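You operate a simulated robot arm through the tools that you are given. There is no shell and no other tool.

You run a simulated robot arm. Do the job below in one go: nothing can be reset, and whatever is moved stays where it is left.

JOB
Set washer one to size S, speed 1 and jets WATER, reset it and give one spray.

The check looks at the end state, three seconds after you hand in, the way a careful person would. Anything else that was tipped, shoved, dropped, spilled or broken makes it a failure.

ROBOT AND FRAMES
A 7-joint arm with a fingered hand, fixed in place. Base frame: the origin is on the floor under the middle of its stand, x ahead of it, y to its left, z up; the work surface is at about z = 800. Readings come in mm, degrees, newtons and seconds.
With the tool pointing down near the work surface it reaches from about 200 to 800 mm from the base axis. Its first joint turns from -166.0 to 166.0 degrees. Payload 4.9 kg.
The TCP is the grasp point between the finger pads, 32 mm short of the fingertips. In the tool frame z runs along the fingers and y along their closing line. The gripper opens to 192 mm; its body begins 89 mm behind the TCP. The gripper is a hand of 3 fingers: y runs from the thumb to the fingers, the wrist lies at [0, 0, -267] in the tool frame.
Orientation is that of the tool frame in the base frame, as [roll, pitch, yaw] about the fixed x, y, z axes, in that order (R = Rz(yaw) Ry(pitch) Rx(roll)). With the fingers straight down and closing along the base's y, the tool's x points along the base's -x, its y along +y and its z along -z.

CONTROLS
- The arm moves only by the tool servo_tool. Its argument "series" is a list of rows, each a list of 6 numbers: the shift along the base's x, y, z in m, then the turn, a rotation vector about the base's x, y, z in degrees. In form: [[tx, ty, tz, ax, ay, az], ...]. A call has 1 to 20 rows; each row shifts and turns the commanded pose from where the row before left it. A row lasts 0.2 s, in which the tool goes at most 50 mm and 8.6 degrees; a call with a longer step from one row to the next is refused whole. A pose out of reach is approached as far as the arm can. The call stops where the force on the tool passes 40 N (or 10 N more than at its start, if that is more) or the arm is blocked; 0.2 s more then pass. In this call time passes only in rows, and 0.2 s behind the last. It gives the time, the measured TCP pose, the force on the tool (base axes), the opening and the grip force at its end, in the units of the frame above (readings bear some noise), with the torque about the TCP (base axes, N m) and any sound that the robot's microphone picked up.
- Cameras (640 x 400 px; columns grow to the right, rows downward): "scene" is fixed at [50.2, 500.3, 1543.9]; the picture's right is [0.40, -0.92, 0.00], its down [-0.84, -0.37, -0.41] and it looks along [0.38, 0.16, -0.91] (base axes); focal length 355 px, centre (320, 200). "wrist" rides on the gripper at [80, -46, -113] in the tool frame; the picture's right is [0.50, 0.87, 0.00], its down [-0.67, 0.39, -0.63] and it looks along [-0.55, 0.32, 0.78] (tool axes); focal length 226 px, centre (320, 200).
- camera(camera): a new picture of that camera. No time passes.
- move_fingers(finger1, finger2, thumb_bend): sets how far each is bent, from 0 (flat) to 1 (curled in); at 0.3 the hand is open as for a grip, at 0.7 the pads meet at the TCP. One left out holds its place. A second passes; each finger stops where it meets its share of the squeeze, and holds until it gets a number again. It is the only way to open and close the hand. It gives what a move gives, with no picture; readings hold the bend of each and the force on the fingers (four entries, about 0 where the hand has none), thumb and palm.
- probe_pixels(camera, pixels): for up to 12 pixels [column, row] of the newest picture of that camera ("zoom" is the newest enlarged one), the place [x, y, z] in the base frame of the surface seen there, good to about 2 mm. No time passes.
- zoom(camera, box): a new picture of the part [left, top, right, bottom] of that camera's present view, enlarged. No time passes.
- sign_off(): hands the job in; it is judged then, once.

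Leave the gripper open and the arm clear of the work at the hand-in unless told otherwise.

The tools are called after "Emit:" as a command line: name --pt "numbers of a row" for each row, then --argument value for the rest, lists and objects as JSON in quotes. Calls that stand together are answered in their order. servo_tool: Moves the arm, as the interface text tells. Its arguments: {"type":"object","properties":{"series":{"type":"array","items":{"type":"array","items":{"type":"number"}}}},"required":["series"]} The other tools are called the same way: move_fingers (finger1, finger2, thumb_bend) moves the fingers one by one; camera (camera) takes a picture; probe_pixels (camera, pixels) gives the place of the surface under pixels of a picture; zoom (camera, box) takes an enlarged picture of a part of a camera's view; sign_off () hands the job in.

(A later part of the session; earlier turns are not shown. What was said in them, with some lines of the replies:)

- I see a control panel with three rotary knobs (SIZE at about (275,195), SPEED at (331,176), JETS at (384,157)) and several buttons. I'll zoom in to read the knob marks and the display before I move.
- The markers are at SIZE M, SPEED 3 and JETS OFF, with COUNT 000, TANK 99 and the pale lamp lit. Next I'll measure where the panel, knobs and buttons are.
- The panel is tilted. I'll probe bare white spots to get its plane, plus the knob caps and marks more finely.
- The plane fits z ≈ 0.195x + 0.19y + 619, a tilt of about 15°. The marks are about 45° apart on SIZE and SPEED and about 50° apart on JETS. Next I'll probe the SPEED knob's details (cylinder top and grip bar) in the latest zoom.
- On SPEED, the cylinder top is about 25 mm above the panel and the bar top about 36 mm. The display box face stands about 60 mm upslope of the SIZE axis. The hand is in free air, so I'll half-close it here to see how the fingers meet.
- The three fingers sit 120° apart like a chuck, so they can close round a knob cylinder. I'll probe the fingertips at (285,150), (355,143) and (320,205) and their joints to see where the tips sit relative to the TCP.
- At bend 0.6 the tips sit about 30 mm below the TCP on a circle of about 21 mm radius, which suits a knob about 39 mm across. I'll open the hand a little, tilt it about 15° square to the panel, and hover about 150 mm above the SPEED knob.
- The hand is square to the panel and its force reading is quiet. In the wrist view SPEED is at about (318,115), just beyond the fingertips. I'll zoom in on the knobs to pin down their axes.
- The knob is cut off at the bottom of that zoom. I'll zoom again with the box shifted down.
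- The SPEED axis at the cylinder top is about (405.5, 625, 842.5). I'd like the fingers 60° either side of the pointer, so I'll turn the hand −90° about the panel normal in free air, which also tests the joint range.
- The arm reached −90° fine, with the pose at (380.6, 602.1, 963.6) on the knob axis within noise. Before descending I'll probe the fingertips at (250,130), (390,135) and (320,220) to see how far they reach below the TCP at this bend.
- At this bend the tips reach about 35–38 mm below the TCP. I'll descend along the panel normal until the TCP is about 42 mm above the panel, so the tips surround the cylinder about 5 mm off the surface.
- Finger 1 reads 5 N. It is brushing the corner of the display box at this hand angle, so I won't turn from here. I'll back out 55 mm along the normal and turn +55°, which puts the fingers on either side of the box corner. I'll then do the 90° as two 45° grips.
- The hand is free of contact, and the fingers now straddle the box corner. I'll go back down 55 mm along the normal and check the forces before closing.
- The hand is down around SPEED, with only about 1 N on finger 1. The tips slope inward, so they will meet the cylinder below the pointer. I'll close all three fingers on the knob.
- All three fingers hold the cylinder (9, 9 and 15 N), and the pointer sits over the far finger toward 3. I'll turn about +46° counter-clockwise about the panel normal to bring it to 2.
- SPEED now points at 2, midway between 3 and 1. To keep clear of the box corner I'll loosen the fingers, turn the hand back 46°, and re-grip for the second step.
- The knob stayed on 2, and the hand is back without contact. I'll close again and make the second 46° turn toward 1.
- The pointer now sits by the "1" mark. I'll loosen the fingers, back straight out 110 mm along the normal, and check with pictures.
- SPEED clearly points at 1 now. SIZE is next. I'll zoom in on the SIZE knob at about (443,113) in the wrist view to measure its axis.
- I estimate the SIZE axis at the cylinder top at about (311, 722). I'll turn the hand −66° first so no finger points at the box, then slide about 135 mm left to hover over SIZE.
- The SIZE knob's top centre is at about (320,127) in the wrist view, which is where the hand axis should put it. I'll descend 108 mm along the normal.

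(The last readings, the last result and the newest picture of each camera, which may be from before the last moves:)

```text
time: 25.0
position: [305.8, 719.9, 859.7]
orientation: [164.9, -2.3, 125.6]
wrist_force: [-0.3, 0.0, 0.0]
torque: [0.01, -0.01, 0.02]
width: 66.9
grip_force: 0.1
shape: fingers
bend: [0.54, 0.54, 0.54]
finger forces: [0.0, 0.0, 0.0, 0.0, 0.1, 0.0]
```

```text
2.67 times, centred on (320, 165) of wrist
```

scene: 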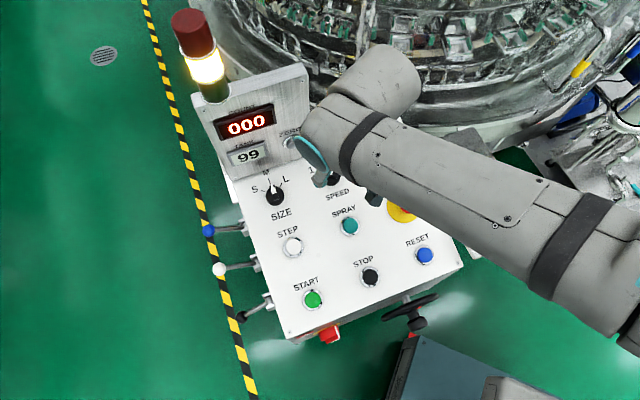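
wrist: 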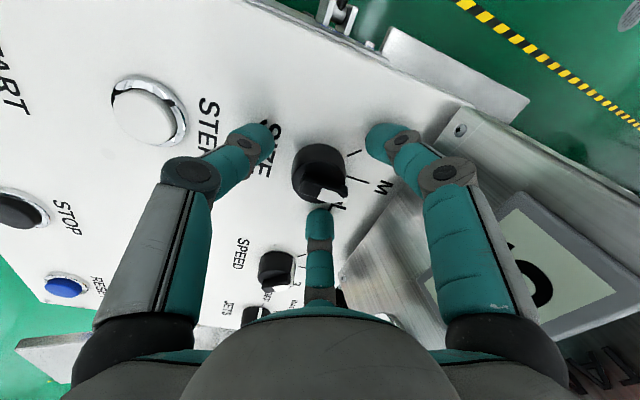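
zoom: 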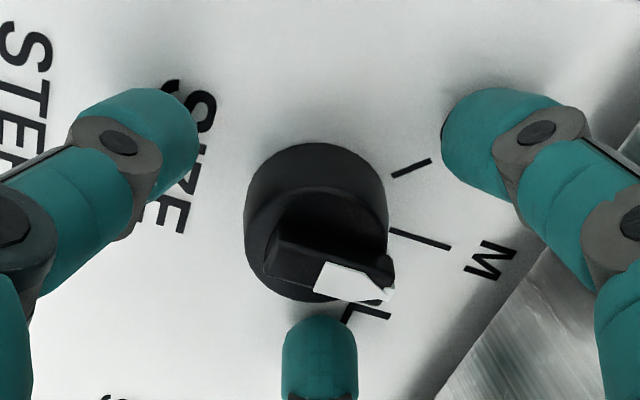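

There's no contact, and the SIZE knob sits central between the fingers. I'll close on it and turn +46° counter-clockwise toward S.

Emit:
move_fingers --finger1 0.7 --finger2 0.7 --thumb_bend 0.7

Emit:
servo_tool --pt "0 0 0 -1.448 -1.409 7.43" --pt "0 0 0 -1.448 -1.409 7.43" --pt "0 0 0 -1.448 -1.409 7.43" --pt "0 0 0 -1.448 -1.409 7.43" --pt "0 0 0 -1.448 -1.409 7.43" --pt "0 0 0 -1.448 -1.409 7.43" --pt "0 0 0 0 0 0"

Emit:
zoom --camera "wrist" --box '[220, 90, 420, 240]'

```text
time: 26.0
position: [305.4, 718.6, 860.4]
orientation: [165.0, -2.3, 125.6]
wrist_force: [-3.7, -3.9, 0.7]
torque: [-0.13, 0.09, -0.02]
width: 29.5
grip_force: 16.0
shape: fingers
bend: [0.64, 0.62, 0.64]
finger forces: [8.2, 9.7, 0.0, 0.0, 14.1, 0.1]
```

```text
time: 27.6
position: [306.7, 719.3, 859.4]
orientation: [167.9, 9.2, 170.6]
wrist_force: [-11.5, -11.0, 2.2]
torque: [-0.35, 0.38, -0.22]
width: 29.9
grip_force: 18.6
shape: fingers
bend: [0.64, 0.63, 0.63]
finger forces: [8.5, 8.8, 0.0, 0.0, 19.4, 0.0]
```

```text
2.67 times, centred on (320, 165) of wrist
```

zoom: 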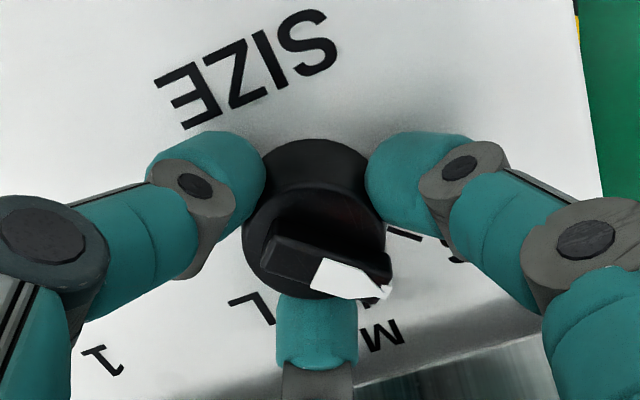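

The knob turned with the hand, but the force of (-11.5, -11) N points downslope, so the far finger is probably leaning on the box face. I'll open only the thumb and finger 1, so the box-side finger isn't pushed outward, then check.

Emit:
move_fingers --finger1 0.58 --thumb_bend 0.58

Emit:
zoom --camera "wrist" --box '[220, 90, 420, 240]'

Emit:
camera --camera "scene"

```text
time: 28.6
position: [307.0, 720.1, 861.4]
orientation: [167.7, 9.2, 170.6]
wrist_force: [7.5, 2.8, 7.7]
torque: [0.12, -0.33, -0.04]
width: 53.9
grip_force: 5.5
shape: fingers
bend: [0.57, 0.64, 0.57]
finger forces: [0.1, 10.3, 0.1, 0.1, 0.0, 0.0]
```

```text
2.67 times, centred on (320, 165) of wrist
```

zoom: 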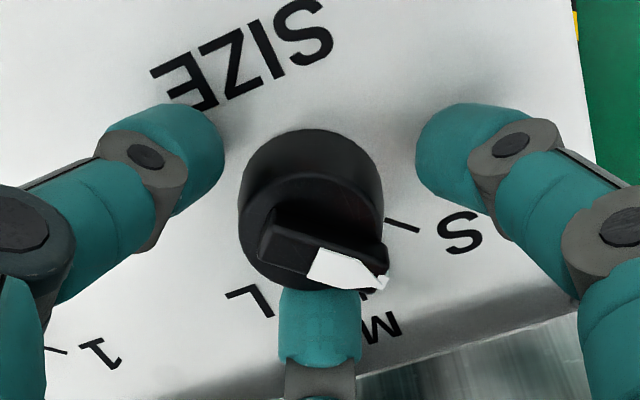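

```text
taken
```

scene: 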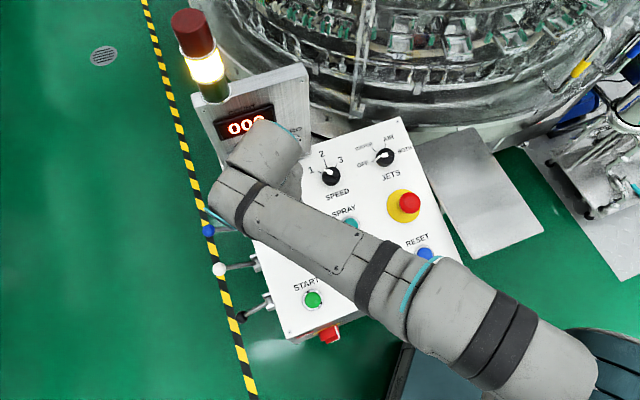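

The hand is off the knob except for the far finger (10 N), and the pointer is near the S mark. I'll retract straight out along the normal.

Emit:
servo_tool --pt "-0.0028 -0.0027 0.0145 0 0 0" --pt "-0.0038 -0.0037 0.0193 0 0 0" --pt "-0.0056 -0.0055 0.0289 0 0 0" --pt "-0.0056 -0.0055 0.0289 0 0 0" --pt "-0.0056 -0.0055 0.0289 0 0 0" --pt "0 0 0 0 0 0"

Emit:
camera --camera "wrist"

Emit:
zoom --camera "wrist" --box '[240, 70, 400, 170]'

```text
time: 30.0
position: [282.4, 696.1, 981.9]
orientation: [168.0, 9.1, 170.5]
wrist_force: [0.4, -0.5, -0.5]
torque: [-0.01, -0.01, 0.0]
width: 54.0
grip_force: 0.0
shape: fingers
bend: [0.57, 0.69, 0.57]
finger forces: [0.0, 0.0, 0.0, 0.1, 0.0, 0.0]
```

```text
taken
```

wrist: 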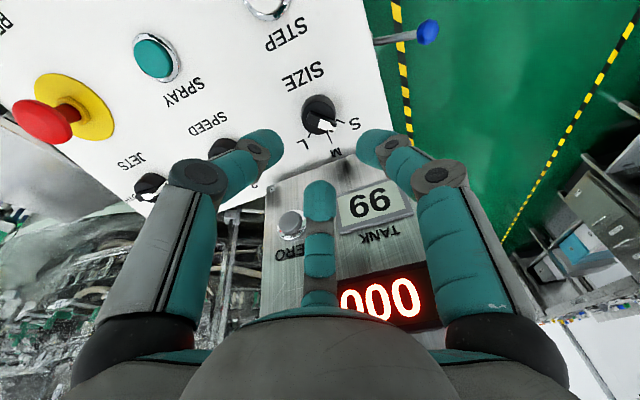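

```text
4.00 times, centred on (320, 120) of wrist
```

zoom: 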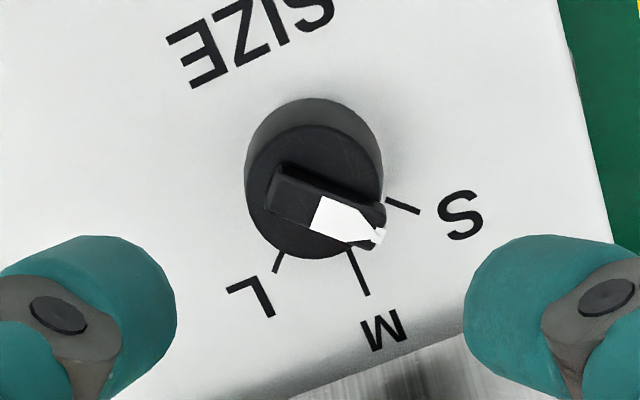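

SIZE points at or very near S. I want its angle exactly, so I'll probe points along the bar, plus the ends of the S and M marks, in this zoom.

Emit:
probe_pixels --camera "zoom" --pixels '[[285, 195], [300, 200], [345, 218], [360, 225], [375, 235], [310, 190], [388, 202], [417, 212], [351, 255], [367, 292], [282, 254], [275, 270]]'

```text
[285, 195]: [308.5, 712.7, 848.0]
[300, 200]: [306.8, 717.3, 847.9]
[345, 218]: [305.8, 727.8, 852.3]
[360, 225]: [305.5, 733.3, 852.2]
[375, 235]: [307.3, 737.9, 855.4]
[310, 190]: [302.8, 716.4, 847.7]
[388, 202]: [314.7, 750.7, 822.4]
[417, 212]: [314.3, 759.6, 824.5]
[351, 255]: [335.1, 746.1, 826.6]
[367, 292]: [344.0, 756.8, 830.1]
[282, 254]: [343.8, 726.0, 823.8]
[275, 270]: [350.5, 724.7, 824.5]
```

The bar's azimuth is about 93° and the S mark is at about 92°, so SIZE is on S. Next I'll even out the fingers, carry the hand across to JETS at hover height, and turn it +49° so the CW turn stays clear of the e-stop.

Emit:
move_fingers --finger1 0.54 --finger2 0.54 --thumb_bend 0.54

Emit:
servo_tool --pt "0.03195 -0.03163 0 0 0 0" --pt "0.03195 -0.03163 0 0 0 0" --pt "0.03195 -0.03163 0 0 0 0" --pt "0.03195 -0.03163 0 0 0 0" --pt "0.03195 -0.03163 -0.008 0 0 0" --pt "0.03195 -0.03163 -0.008 0 0 0" --pt "0 0 0 -1.536 -1.495 7.884" --pt "0 0 0 -1.536 -1.495 7.884" --pt "0 0 0 -1.536 -1.495 7.884" --pt "0 0 0 -1.536 -1.495 7.884" --pt "0 0 0 -1.536 -1.495 7.884" --pt "0 0 0 -1.536 -1.495 7.884" --pt "0 0 0 0 0 0" --pt "0 0 0 0 0 0"

Emit:
camera --camera "wrist"

Emit:
camera --camera "scene"

Emit:
zoom --camera "scene" --box '[240, 145, 368, 225]'

Emit:
zoom --camera "wrist" --box '[270, 90, 366, 150]'

```text
time: 31.0
position: [282.3, 696.7, 982.6]
orientation: [167.8, 9.1, 170.6]
wrist_force: [-0.5, -0.4, -1.3]
torque: [-0.02, -0.01, -0.02]
width: 66.6
grip_force: 0.0
shape: fingers
bend: [0.54, 0.54, 0.54]
finger forces: [0.0, 0.0, 0.1, 0.1, 0.1, 0.0]
```

```text
time: 34.0
position: [475.0, 506.6, 965.9]
orientation: [179.0, 15.2, -139.6]
wrist_force: [-1.0, -0.1, 0.5]
torque: [-0.01, 0.03, 0.0]
width: 66.8
grip_force: 0.0
shape: fingers
bend: [0.54, 0.54, 0.54]
finger forces: [0.0, 0.0, 0.0, 0.0, 0.0, 0.0]
```

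```text
taken
```

wrist: 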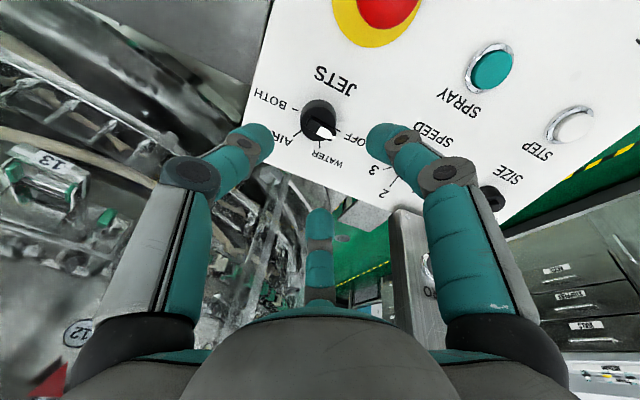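

```text
taken
```

scene: 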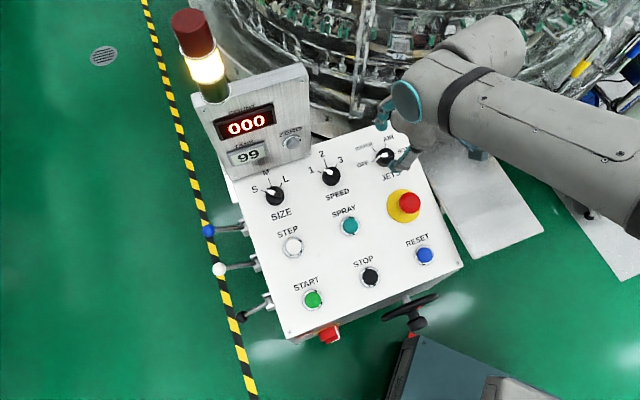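

```text
5.00 times, centred on (304, 185) of scene
```

zoom: 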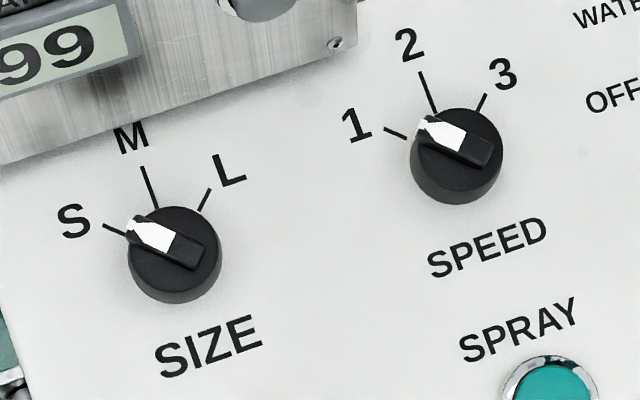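

```text
6.67 times, centred on (318, 120) of wrist
```

zoom: 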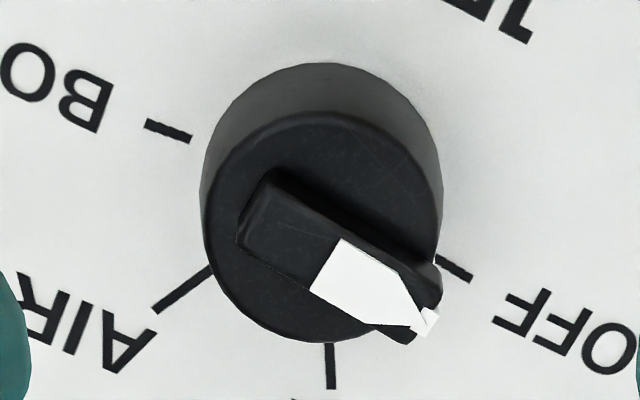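

SIZE on S and SPEED on 1 both look aligned in the scene view. JETS still points at OFF. I'll probe around the JETS knob to centre on it exactly.

Emit:
probe_pixels --camera "zoom" --pixels '[[215, 230], [432, 230], [320, 122], [300, 335], [250, 160], [400, 150], [230, 280], [400, 330], [440, 258], [470, 278], [331, 350], [331, 385]]'

```text
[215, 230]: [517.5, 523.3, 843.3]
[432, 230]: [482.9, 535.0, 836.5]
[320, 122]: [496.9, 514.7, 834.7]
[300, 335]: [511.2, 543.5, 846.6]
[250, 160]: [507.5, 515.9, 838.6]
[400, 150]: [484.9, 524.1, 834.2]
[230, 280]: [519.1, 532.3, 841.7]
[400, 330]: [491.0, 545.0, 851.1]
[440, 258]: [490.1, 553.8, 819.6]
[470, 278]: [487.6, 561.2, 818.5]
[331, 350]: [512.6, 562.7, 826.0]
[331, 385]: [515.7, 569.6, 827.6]
```

My edge fits put the JETS axis within a couple of mm of the hand axis, and its image position matches what SPEED had at hover. I'll descend 108 mm along the normal.

Emit:
servo_tool --pt "0.0053 0.005 -0.0261 0 0 0" --pt "0.0053 0.005 -0.0261 0 0 0" --pt "0.0043 0.0039 -0.0208 0 0 0" --pt "0.003 0.003 -0.0156 0 0 0" --pt "0.003 0.0029 -0.0156 0 0 0" --pt "0 0 0 0 0 0"

Emit:
camera --camera "wrist"

Emit:
zoom --camera "wrist" --box '[220, 90, 420, 240]'

```text
time: 35.4
position: [495.1, 527.6, 861.4]
orientation: [179.2, 15.2, -139.5]
wrist_force: [-0.1, 0.0, 0.2]
torque: [-0.01, -0.02, 0.01]
width: 66.6
grip_force: 0.0
shape: fingers
bend: [0.54, 0.54, 0.54]
finger forces: [0.1, 0.0, 0.0, 0.0, 0.0, 0.1]
```

```text
taken
```

wrist: 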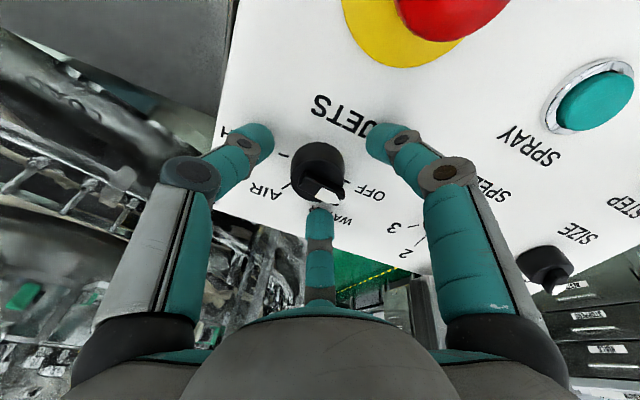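

```text
2.67 times, centred on (320, 165) of wrist
```

zoom: 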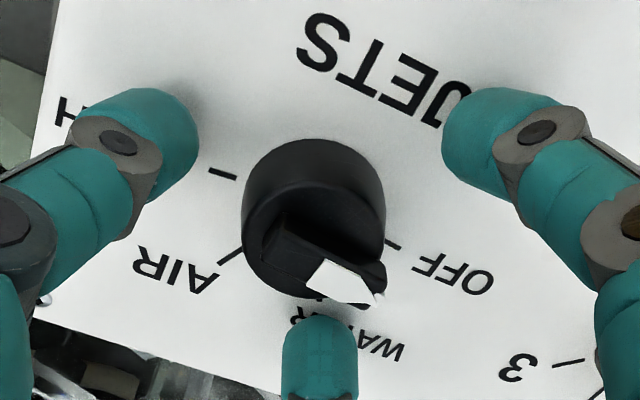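

There's no contact, and the knob is central enough. I'll grip and turn about −50° clockwise, from OFF to WATER.

Emit:
move_fingers --finger1 0.7 --finger2 0.7 --thumb_bend 0.7

Emit:
servo_tool --pt "0 0 0 1.579 1.537 -8.106" --pt "0 0 0 1.579 1.537 -8.106" --pt "0 0 0 1.579 1.537 -8.106" --pt "0 0 0 1.579 1.537 -8.106" --pt "0 0 0 1.579 1.537 -8.106" --pt "0 0 0 1.579 1.537 -8.106" --pt "0 0 0 0 0 0"

Emit:
zoom --camera "wrist" --box '[220, 90, 420, 240]'

```text
time: 36.4
position: [495.8, 527.2, 860.6]
orientation: [179.1, 15.3, -139.6]
wrist_force: [5.9, -4.4, 1.5]
torque: [-0.17, -0.15, -0.12]
width: 30.1
grip_force: 16.0
shape: fingers
bend: [0.64, 0.62, 0.63]
finger forces: [7.8, 9.3, 0.1, 0.1, 16.1, 0.0]
```

```text
time: 38.0
position: [496.1, 527.0, 861.1]
orientation: [167.6, 8.8, 169.0]
wrist_force: [2.5, 0.3, -3.3]
torque: [0.04, -0.1, -0.07]
width: 29.7
grip_force: 15.5
shape: fingers
bend: [0.64, 0.62, 0.64]
finger forces: [8.9, 11.0, 0.0, 0.0, 11.1, 0.0]
```

```text
2.67 times, centred on (320, 165) of wrist
```

zoom: 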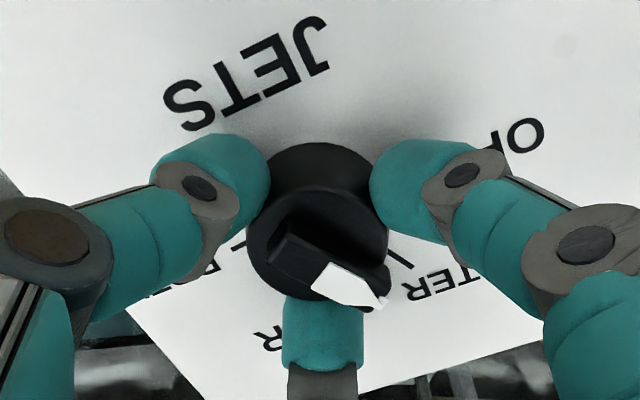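

JETS turned with the hand toward the WATER mark. I'll open, back straight out, and check.

Emit:
move_fingers --finger1 0.54 --finger2 0.54 --thumb_bend 0.54

Emit:
servo_tool --pt "-0.0052 -0.005 0.0265 0 0 0" --pt "-0.0052 -0.005 0.0265 0 0 0" --pt "-0.0052 -0.005 0.0265 0 0 0" --pt "-0.0052 -0.005 0.0265 0 0 0" --pt "0 0 0 0 0 0"

Emit:
camera --camera "wrist"

Emit:
zoom --camera "wrist" --box '[240, 70, 400, 170]'

Emit:
probe_pixels --camera "wrist" --pixels '[[10, 10]]'

Emit:
camera --camera "scene"

```text
time: 39.0
position: [494.6, 526.5, 861.0]
orientation: [167.6, 8.8, 169.1]
wrist_force: [-0.3, -0.4, 1.1]
torque: [0.02, -0.01, 0.0]
width: 67.0
grip_force: 0.1
shape: fingers
bend: [0.54, 0.54, 0.54]
finger forces: [0.0, 0.1, 0.1, 0.0, 0.1, 0.1]
```

```text
time: 40.2
position: [474.8, 505.7, 966.7]
orientation: [167.7, 8.8, 169.0]
wrist_force: [0.2, 0.3, 0.0]
torque: [-0.04, 0.01, -0.03]
width: 66.8
grip_force: 0.1
shape: fingers
bend: [0.54, 0.54, 0.54]
finger forces: [0.0, 0.0, 0.0, 0.0, 0.0, 0.1]
```

```text
taken
```

wrist: 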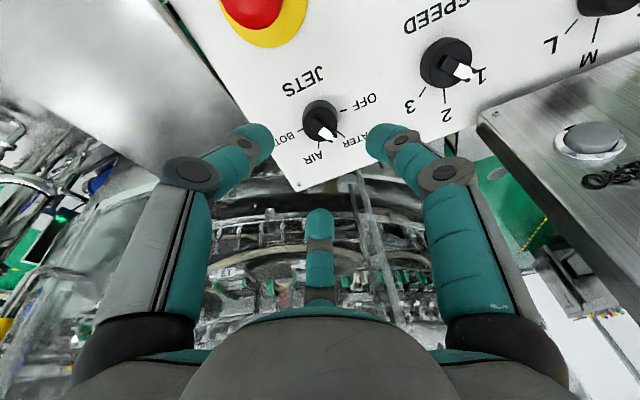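

```text
4.00 times, centred on (320, 120) of wrist
```

zoom: 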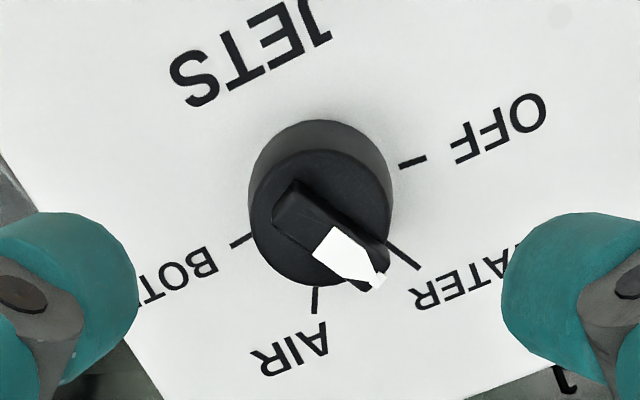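

```text
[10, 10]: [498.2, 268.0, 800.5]
```

```text
taken
```

scene: 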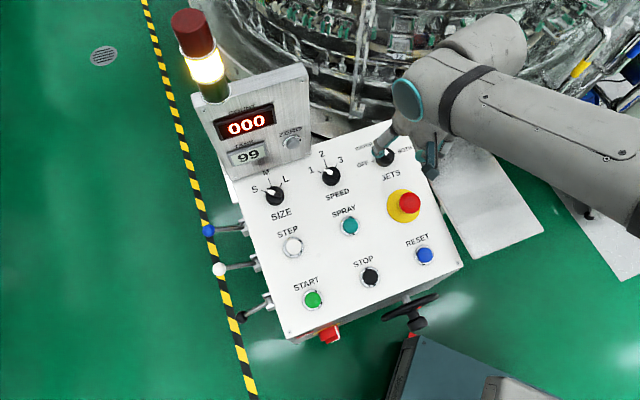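

JETS points at WATER. The two button presses come next. I'll close the hand into a fist here in free air and check where the tip cluster is.

Emit:
move_fingers --finger1 0.72 --finger2 0.72 --thumb_bend 0.72

Emit:
camera --camera "wrist"

Emit:
zoom --camera "wrist" --box '[220, 90, 420, 240]'

```text
time: 41.2
position: [476.4, 506.6, 967.2]
orientation: [167.7, 8.9, 169.1]
wrist_force: [-0.1, 0.6, 0.2]
torque: [0.03, 0.01, 0.03]
width: 1.1
grip_force: 0.0
shape: fingers
bend: [0.71, 0.71, 0.71]
finger forces: [0.1, 0.0, 0.0, 0.0, 0.0, 0.0]
```

```text
taken
```

wrist: 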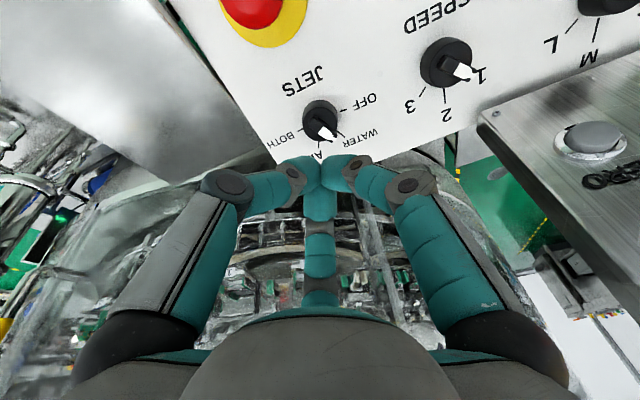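

```text
2.67 times, centred on (320, 165) of wrist
```

zoom: 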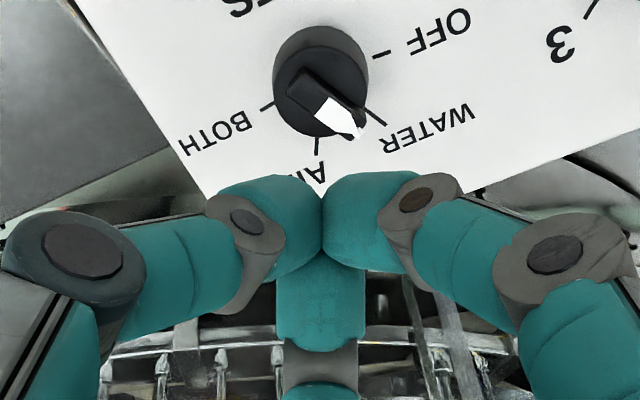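

The tips meet on the axis. I'll probe the silhouette of the tip cluster in this zoom to see how far below the TCP its underside sits.

Emit:
probe_pixels --camera "zoom" --pixels '[[285, 178], [300, 185], [315, 195], [345, 177], [370, 178], [330, 195], [320, 215], [275, 200], [320, 262], [320, 300], [265, 185], [395, 185]]'

Emit:
zoom --camera "scene" --box '[385, 225, 465, 275]'

Emit:
probe_pixels --camera "zoom" --pixels '[[320, 240], [300, 240], [340, 240], [320, 260], [320, 220], [280, 250], [260, 250], [370, 240], [320, 300], [320, 180], [400, 260], [240, 280]]'

```text
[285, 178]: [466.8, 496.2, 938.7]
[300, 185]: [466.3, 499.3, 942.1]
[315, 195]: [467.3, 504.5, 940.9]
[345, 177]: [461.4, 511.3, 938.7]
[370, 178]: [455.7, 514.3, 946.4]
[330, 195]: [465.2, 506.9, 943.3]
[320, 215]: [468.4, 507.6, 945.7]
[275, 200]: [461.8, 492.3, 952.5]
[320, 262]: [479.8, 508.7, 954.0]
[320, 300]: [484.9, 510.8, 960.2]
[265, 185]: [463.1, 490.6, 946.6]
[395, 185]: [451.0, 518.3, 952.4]
```

```text
8.00 times, centred on (425, 250) of scene
```

zoom: 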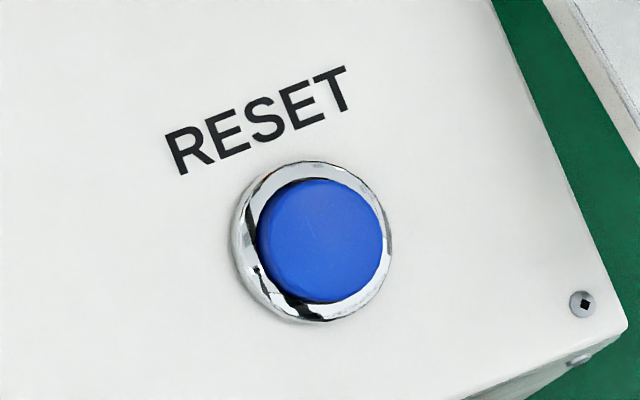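

```text
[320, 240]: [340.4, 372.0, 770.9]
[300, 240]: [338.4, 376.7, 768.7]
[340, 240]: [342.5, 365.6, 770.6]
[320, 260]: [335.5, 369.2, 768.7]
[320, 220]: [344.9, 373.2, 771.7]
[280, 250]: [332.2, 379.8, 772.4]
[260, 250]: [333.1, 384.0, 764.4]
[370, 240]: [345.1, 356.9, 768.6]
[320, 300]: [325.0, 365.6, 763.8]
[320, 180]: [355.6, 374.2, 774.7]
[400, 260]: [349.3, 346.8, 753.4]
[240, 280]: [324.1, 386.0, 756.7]
```

The tip cluster reaches about 25–28 mm below the TCP. The RESET cap is about 39 mm across, centred at (341, 370, 770.5), and stands about 14 mm off the panel. I'll move the fist to hover over RESET, passing well above the e-stop.

Emit:
servo_tool --pt "-0.02577 -0.02592 0 0 0 0" --pt "-0.02577 -0.02592 0 0 0 0" --pt "-0.02577 -0.02592 -0.01 0 0 0" --pt "-0.02577 -0.02592 -0.0244 0 0 0" --pt "-0.02577 -0.02592 -0.03 0 0 0" --pt "-0.02577 -0.02592 -0.03 0 0 0" --pt "0 0 0 0 0 0" --pt "0 0 0 0 0 0"

Emit:
camera --camera "wrist"

Emit:
camera --camera "scene"

```text
time: 43.0
position: [319.4, 348.5, 873.7]
orientation: [167.6, 8.8, 169.1]
wrist_force: [0.5, -0.3, 0.9]
torque: [0.01, -0.02, 0.03]
width: 1.6
grip_force: 0.1
shape: fingers
bend: [0.71, 0.71, 0.71]
finger forces: [0.0, 0.1, 0.0, 0.1, 0.1, 0.1]
```

```text
taken
```

wrist: 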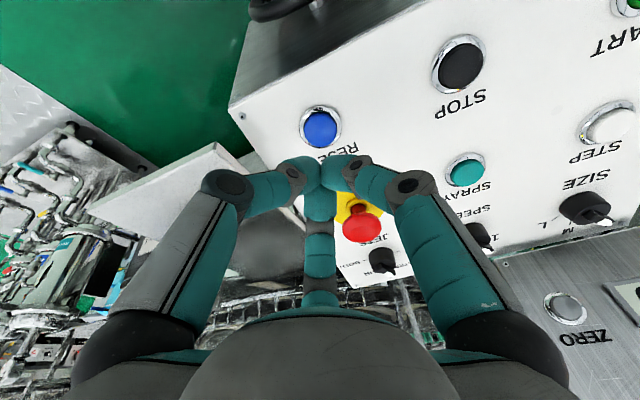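

```text
taken
```

scene: 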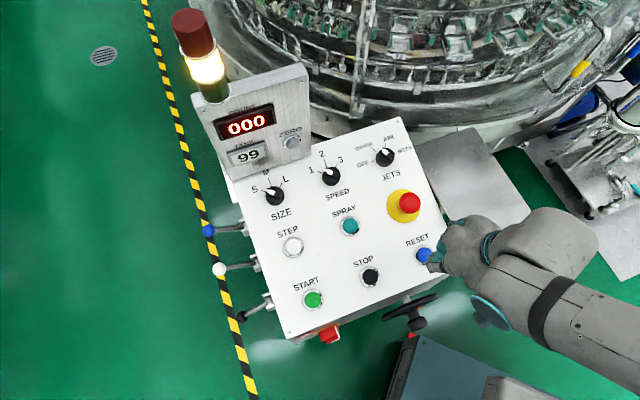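

The hand is hovering over RESET. I'll zoom in on the wrist view to check the cap's alignment with the hand axis.

Emit:
zoom --camera "wrist" --box '[272, 100, 368, 160]'

Emit:
probe_pixels --camera "zoom" --pixels '[[230, 200], [320, 110], [430, 200], [320, 200], [250, 140], [390, 140], [260, 260], [400, 260], [200, 200], [450, 200], [320, 90], [320, 290]]'

```text
6.67 times, centred on (320, 130) of wrist
```

zoom: 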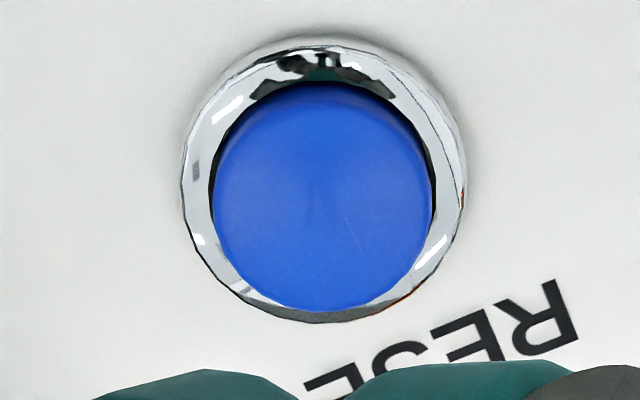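

```text
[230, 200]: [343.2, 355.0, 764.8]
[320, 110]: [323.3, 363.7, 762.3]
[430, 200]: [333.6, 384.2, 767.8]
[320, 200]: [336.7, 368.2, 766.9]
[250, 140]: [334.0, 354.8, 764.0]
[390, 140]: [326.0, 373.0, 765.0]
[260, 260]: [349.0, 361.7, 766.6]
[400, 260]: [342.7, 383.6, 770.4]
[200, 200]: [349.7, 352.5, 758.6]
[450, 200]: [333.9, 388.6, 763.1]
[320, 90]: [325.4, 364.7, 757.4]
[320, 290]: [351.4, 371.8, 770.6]
```

The cap centre lies on the hand axis within about 2 mm. I'll descend about 72 mm along the normal, stopping just short of the cap.

Emit:
servo_tool --pt "0.0047 0.0046 -0.0241 0 0 0" --pt "0.0047 0.0046 -0.0241 0 0 0" --pt "0.0041 0.004 -0.0213 0 0 0" --pt "0 0 0 0 0 0"

Emit:
camera --camera "wrist"

Emit:
zoom --camera "scene" --box '[370, 200, 530, 300]'

```text
time: 44.0
position: [334.9, 363.8, 801.9]
orientation: [167.5, 8.9, 169.1]
wrist_force: [0.3, -0.8, 0.6]
torque: [0.0, 0.02, 0.0]
width: 1.1
grip_force: 0.0
shape: fingers
bend: [0.71, 0.71, 0.71]
finger forces: [0.0, 0.0, 0.1, 0.0, 0.0, 0.1]
```

```text
taken
```

wrist: 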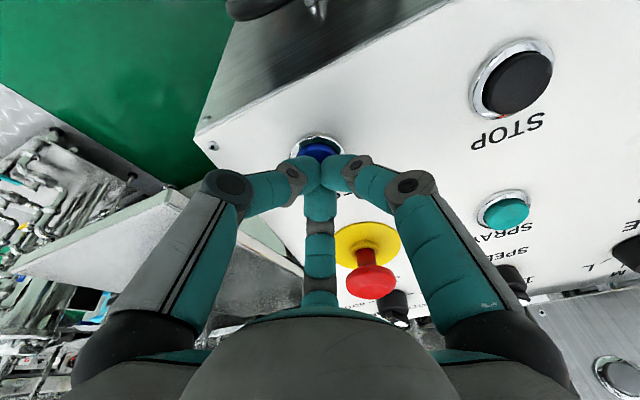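

```text
4.00 times, centred on (450, 250) of scene
```

zoom: 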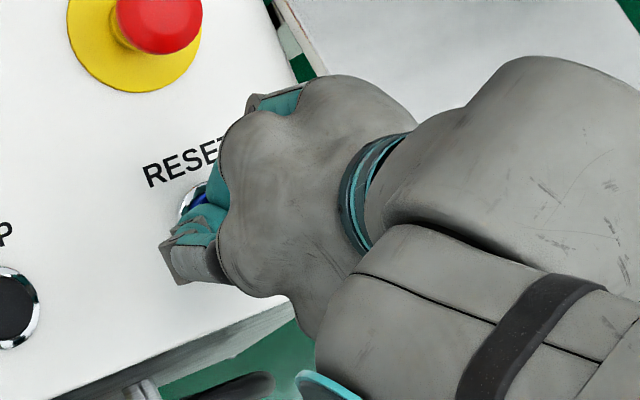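

The TCP is about 47 mm above the panel with no contact yet. I'll creep in with 1.5 mm steps and watch for force or sound.

Emit:
servo_tool --pt "0.00028 0.00027 -0.00145 0 0 0" --pt "0.00028 0.00027 -0.00145 0 0 0" --pt "0.00028 0.00027 -0.00145 0 0 0" --pt "0.00028 0.00027 -0.00145 0 0 0"

```text
time: 45.0
position: [335.7, 367.6, 797.1]
orientation: [167.6, 8.8, 169.2]
wrist_force: [-0.5, -1.5, 2.5]
torque: [-0.07, 0.03, -0.03]
width: 1.2
grip_force: 0.1
shape: fingers
bend: [0.71, 0.71, 0.71]
finger forces: [0.0, 0.1, 0.1, 0.0, 0.1, 0.1]
heard: click
```

I heard a click with only about 2.5 N. I'll look at the lamp and display before moving any further.

Emit:
camera --camera "scene"

Emit:
camera --camera "wrist"

Emit:
zoom --camera "scene" --box '[160, 0, 320, 180]'

```text
taken
```

scene: 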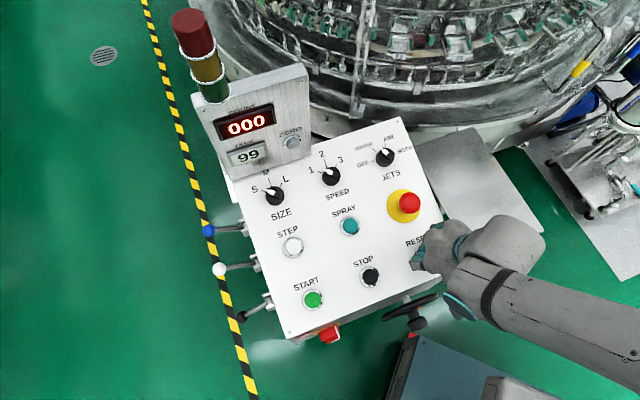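

```text
taken
```

wrist: 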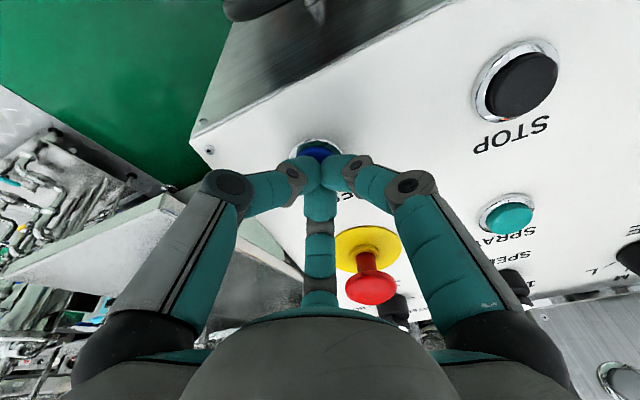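

```text
2.22 times, centred on (240, 90) of scene
```

zoom: 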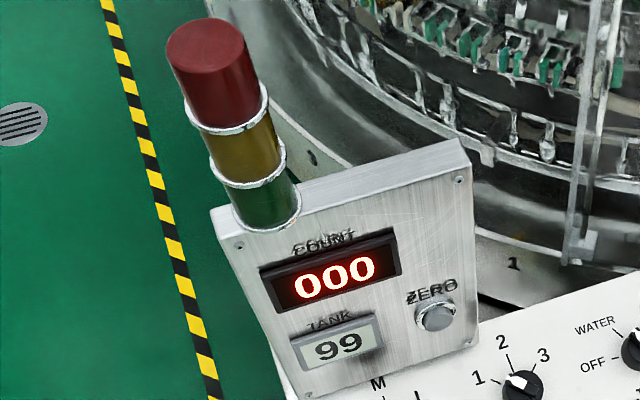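

The amber lamp went out, so RESET took effect. I'll retract straight out along the normal, then measure the SPRAY button.

Emit:
servo_tool --pt "-0.0038 -0.0037 0.0193 0 0 0" --pt "-0.0056 -0.0055 0.0289 0 0 0" --pt "-0.0056 -0.0055 0.0289 0 0 0" --pt "-0.0056 -0.0055 0.0289 0 0 0" --pt "0 0 0 0 0 0"

Emit:
camera --camera "scene"

Emit:
zoom --camera "scene" --box '[310, 200, 390, 250]'

Emit:
probe_pixels --camera "zoom" --pixels '[[320, 200], [320, 220], [300, 215], [340, 215], [280, 210], [370, 210], [320, 160], [320, 260], [250, 210], [400, 210], [320, 180], [320, 240]]'

```text
time: 46.2
position: [312.8, 345.8, 903.9]
orientation: [167.6, 8.8, 169.0]
wrist_force: [-0.1, 0.1, 0.3]
torque: [-0.01, 0.02, 0.02]
width: 1.3
grip_force: 0.1
shape: fingers
bend: [0.71, 0.71, 0.71]
finger forces: [0.0, 0.1, 0.1, 0.1, 0.1, 0.0]
```

```text
taken
```

scene: 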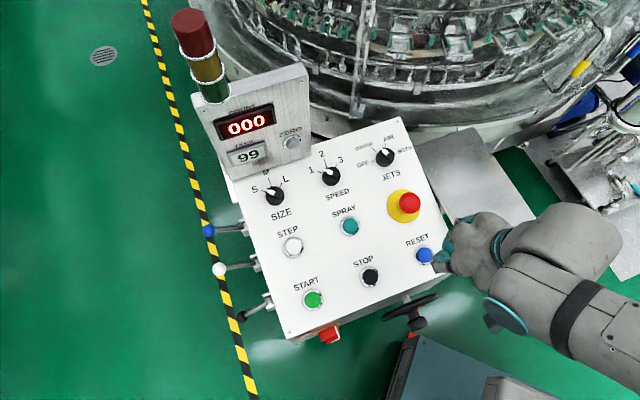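

```text
8.00 times, centred on (350, 225) of scene
```

zoom: 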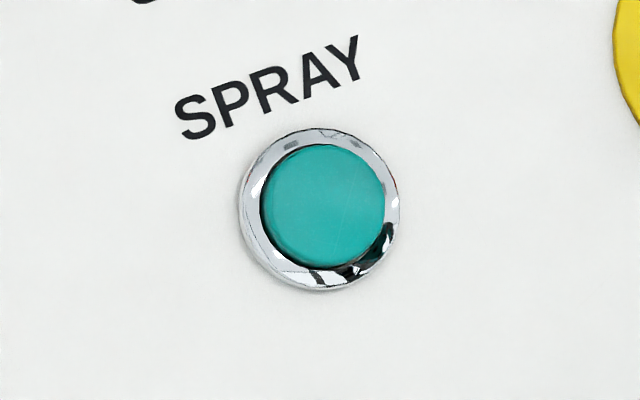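

```text
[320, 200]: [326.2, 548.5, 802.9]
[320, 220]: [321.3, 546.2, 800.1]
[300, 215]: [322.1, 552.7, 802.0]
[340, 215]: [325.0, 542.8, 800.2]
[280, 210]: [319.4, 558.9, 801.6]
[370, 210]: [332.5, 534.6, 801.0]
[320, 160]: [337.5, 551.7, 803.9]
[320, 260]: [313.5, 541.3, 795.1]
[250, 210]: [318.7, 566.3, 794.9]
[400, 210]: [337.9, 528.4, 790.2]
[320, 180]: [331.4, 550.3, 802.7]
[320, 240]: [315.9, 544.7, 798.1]
```

The lamp stays off and COUNT and TANK are unchanged. The SPRAY cap is centred at about (325, 547, 802), about 15 mm off the panel. I'll slide over to hover above it.

Emit:
servo_tool --pt "-0.0024 0.0457 0 0 0 0" --pt "-0.0024 0.0457 0 0 0 0" --pt "-0.0024 0.0457 0 0 0 0" --pt "-0.0023 0.0457 0 0 0 0" --pt "0 0 0 0 0 0" --pt "0 0 0 0 0 0"

Emit:
camera --camera "wrist"

Emit:
zoom --camera "wrist" --box '[272, 100, 368, 160]'

Emit:
probe_pixels --camera "zoom" --pixels '[[230, 200], [320, 110], [420, 200], [320, 200], [250, 140], [390, 140], [260, 260], [390, 260], [320, 280], [320, 150], [280, 200], [360, 200]]'

```text
time: 47.6
position: [303.6, 529.9, 902.2]
orientation: [167.6, 8.8, 169.0]
wrist_force: [-0.5, -0.1, 1.1]
torque: [-0.05, -0.01, 0.02]
width: 1.4
grip_force: 0.0
shape: fingers
bend: [0.71, 0.71, 0.71]
finger forces: [0.0, 0.1, 0.0, 0.0, 0.0, 0.0]
```

```text
taken
```

wrist: 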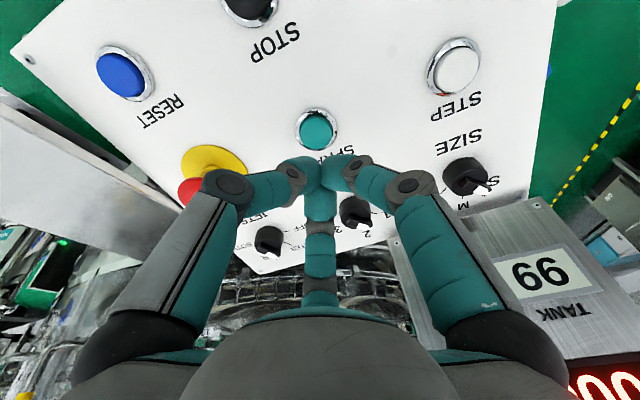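

```text
6.67 times, centred on (320, 130) of wrist
```

zoom: 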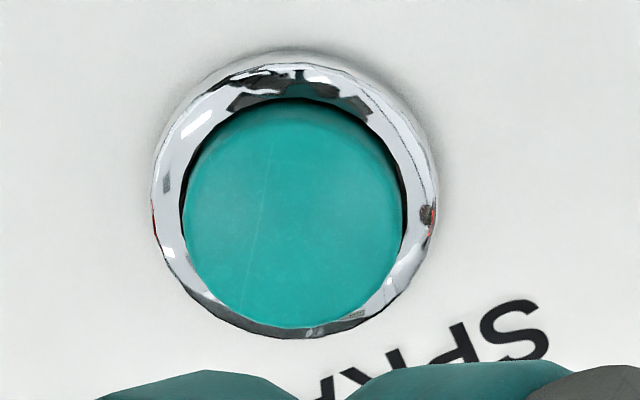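

```text
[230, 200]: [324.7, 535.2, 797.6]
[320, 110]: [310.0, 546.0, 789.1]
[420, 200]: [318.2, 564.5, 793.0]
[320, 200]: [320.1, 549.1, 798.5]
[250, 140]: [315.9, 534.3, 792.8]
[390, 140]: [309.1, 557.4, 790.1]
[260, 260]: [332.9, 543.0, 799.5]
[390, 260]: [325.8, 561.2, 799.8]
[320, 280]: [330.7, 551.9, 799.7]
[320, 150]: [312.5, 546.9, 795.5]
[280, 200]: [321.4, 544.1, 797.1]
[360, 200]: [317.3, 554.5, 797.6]
```

The SPRAY cap is about 2–3 mm to the −y side of the hand axis. I'll correct by (+0.5, −2) mm while descending to just above the cap.

Emit:
servo_tool --pt "0.0052 0.0026 -0.0241 0 0 0" --pt "0.0047 0.0046 -0.0241 0 0 0" --pt "0.0041 0.004 -0.0213 0 0 0" --pt "0 0 0 0 0 0"

Emit:
camera --camera "wrist"

Emit:
zoom --camera "scene" --box '[160, 0, 480, 200]'

```text
time: 48.6
position: [318.5, 538.9, 832.9]
orientation: [167.5, 8.8, 169.1]
wrist_force: [-1.1, -1.3, -0.6]
torque: [0.0, 0.0, -0.02]
width: 1.4
grip_force: 0.0
shape: fingers
bend: [0.71, 0.71, 0.71]
finger forces: [0.0, 0.0, 0.1, 0.0, 0.0, 0.1]
```

```text
taken
```

wrist: 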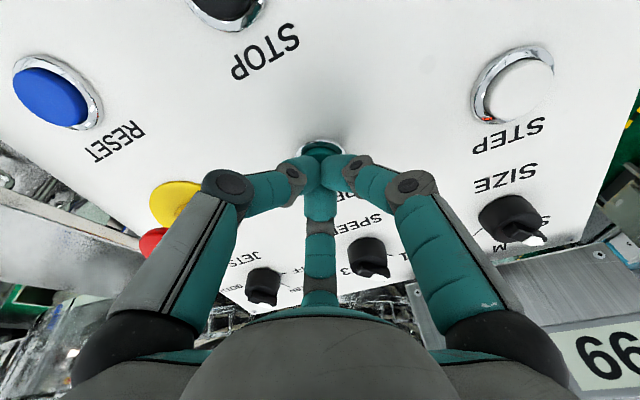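

```text
2.00 times, centred on (320, 100) of scene
```

zoom: 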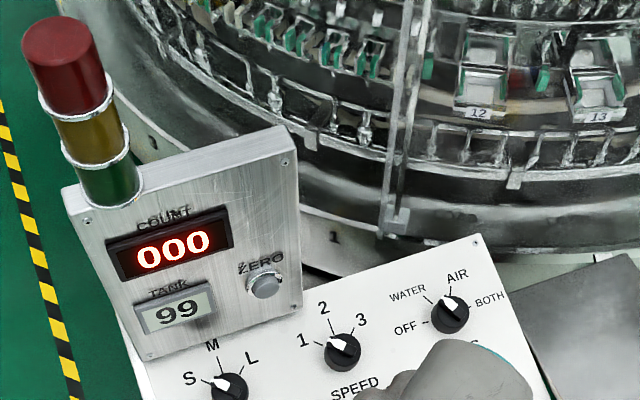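

The dials read S, 1 and WATER, and TANK is 99. The fist is just above SPRAY, so I'll creep in with 1.5 mm steps and listen for a single click.

Emit:
servo_tool --pt "0.00028 0.00027 -0.00145 0 0 0" --pt "0.00028 0.00027 -0.00145 0 0 0" --pt "0.00028 0.00027 -0.00145 0 0 0" --pt "0.00028 0.00027 -0.00145 0 0 0"

Emit:
zoom --camera "scene" --box '[160, 0, 480, 200]'

```text
time: 49.6
position: [318.8, 539.2, 828.0]
orientation: [167.6, 8.9, 169.1]
wrist_force: [0.0, -0.4, 1.7]
torque: [-0.02, -0.01, 0.0]
width: 1.4
grip_force: 0.1
shape: fingers
bend: [0.71, 0.71, 0.71]
finger forces: [0.0, 0.0, 0.0, 0.0, 0.0, 0.1]
heard: click
```

```text
2.00 times, centred on (320, 100) of scene
```

zoom: 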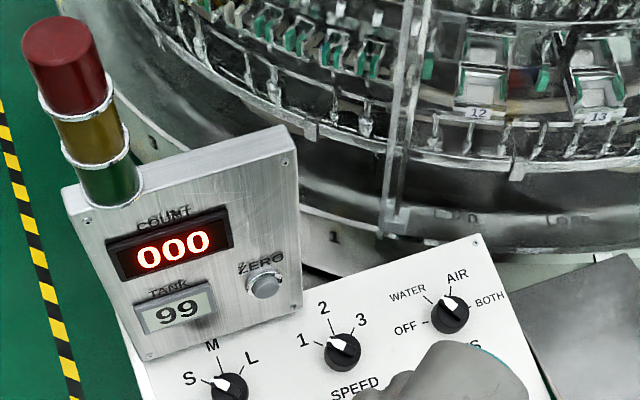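

I heard one click. TANK still reads 99 for the moment, so I'll release by retracting along the normal and look again before drawing conclusions.

Emit:
servo_tool --pt "-0.0038 -0.0037 0.0193 0 0 0" --pt "-0.0056 -0.0055 0.0289 0 0 0" --pt "-0.0056 -0.0055 0.0289 0 0 0" --pt "-0.0056 -0.0055 0.0289 0 0 0" --pt "0 0 0 0 0 0"

Emit:
camera --camera "scene"

Emit:
zoom --camera "scene" --box '[160, 0, 480, 200]'

Emit:
camera --camera "wrist"

```text
time: 50.8
position: [299.0, 521.0, 935.6]
orientation: [167.7, 8.8, 169.1]
wrist_force: [-0.1, -0.5, 0.0]
torque: [0.0, 0.01, -0.01]
width: 1.3
grip_force: 0.1
shape: fingers
bend: [0.71, 0.71, 0.71]
finger forces: [0.0, 0.0, 0.1, 0.1, 0.0, 0.0]
```

```text
taken
```

scene: 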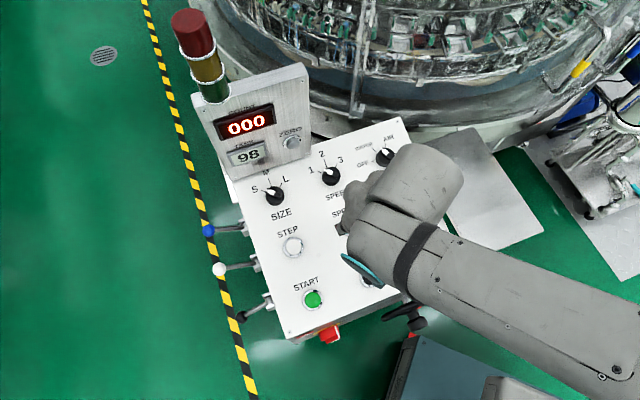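

```text
2.00 times, centred on (320, 100) of scene
```

zoom: 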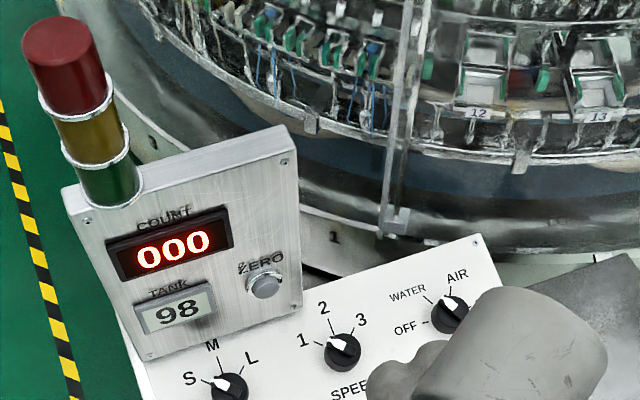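

```text
taken
```

wrist: 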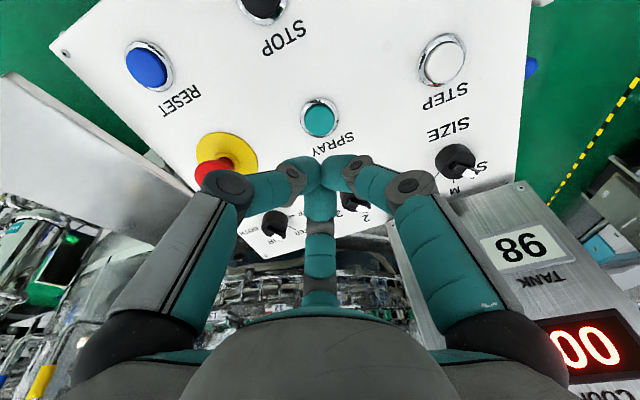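

TANK dropped to 98 and water jets show on the machine, so exactly one spray was given. I'll raise the arm straight up, return it to its starting area clear of the panel, and open the hand there.

Emit:
servo_tool --pt "-0.004 -0.004 0.045 0 0 0" --pt "0 0 0.046 0 0 0" --pt "0 0 0.046 0 0 0" --pt "0 0 0.047 0 0 0" --pt "0.035 -0.018 0 0 0 0" --pt "0.035 -0.018 0 0 0 0" --pt "0.035 -0.018 0 0 0 0" --pt "0.035 -0.018 0 0 0 0" --pt "0 0 0 0 0 0"

Emit:
move_fingers --finger1 0.3 --finger2 0.3 --thumb_bend 0.3

Emit:
camera --camera "scene"

Emit:
zoom --camera "scene" --box '[190, 60, 430, 210]'

Emit:
camera --camera "wrist"

```text
time: 52.8
position: [435.9, 444.9, 1119.9]
orientation: [167.6, 8.8, 169.1]
wrist_force: [-0.4, 0.5, 0.2]
torque: [0.01, 0.01, -0.04]
width: 1.3
grip_force: 0.1
shape: fingers
bend: [0.71, 0.71, 0.71]
finger forces: [0.0, 0.0, 0.0, 0.0, 0.0, 0.1]
```

```text
time: 53.8
position: [435.9, 444.3, 1120.5]
orientation: [167.6, 8.8, 169.1]
wrist_force: [-0.1, -0.3, 0.8]
torque: [-0.01, -0.02, 0.0]
width: 167.7
grip_force: 0.1
shape: fingers
bend: [0.3, 0.3, 0.3]
finger forces: [0.1, 0.1, 0.1, 0.0, 0.0, 0.0]
```

```text
taken
```

scene: 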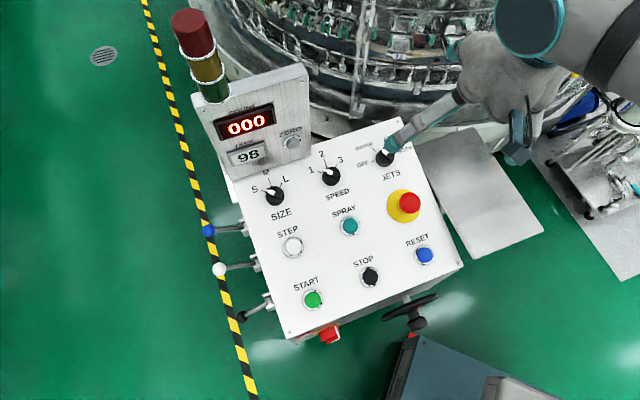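

```text
2.67 times, centred on (310, 135) of scene
```

zoom: 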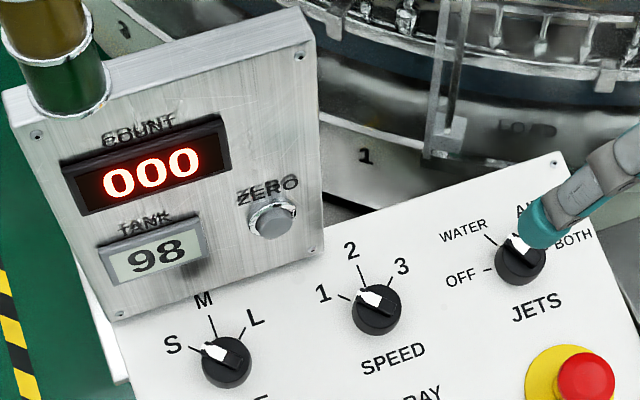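

```text
taken
```

wrist: 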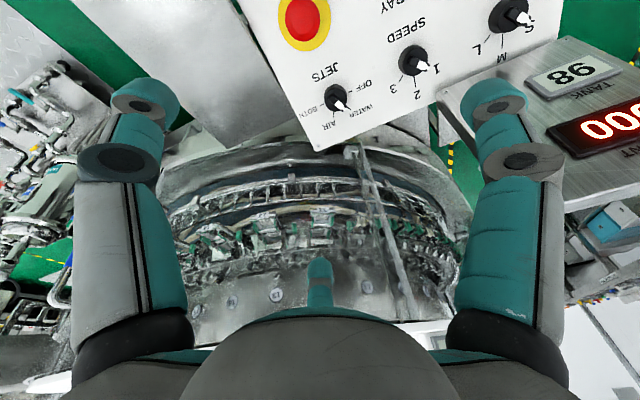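

The final state matches the job:
- **Dials:** SIZE on S, SPEED on 1, JETS on WATER.
- **Reset:** the amber lamp is off.
- **Spray:** TANK went from 99 to 98, one spray.

COUNT is still 000 and the e-stop and levers are untouched. The hand is open and about 300 mm above the panel, so I'm handing in.

Emit:
sign_off

```text
The job is handed in.
```

Washer one is set to size S, speed 1 and jets WATER. I then reset it and gave it one spray, and the job is handed in.

- **Dials:** all three pointers line up with their marks in the last pictures.
- **Reset:** the button clicked and the amber lamp went out.
- **Spray:** the button clicked once, and TANK went from 99 to 98. COUNT stayed at 000.

While I turned the knobs, a finger brushed the corner of the display box at SPEED (about 5 N). At SIZE the hand was pushed away from the box with about 16 N, so a finger was probably leaning on it. The box looked unmoved afterwards. I touched none of the other buttons, the e-stop or the levers.

The hand is open and raised well clear of the panel.
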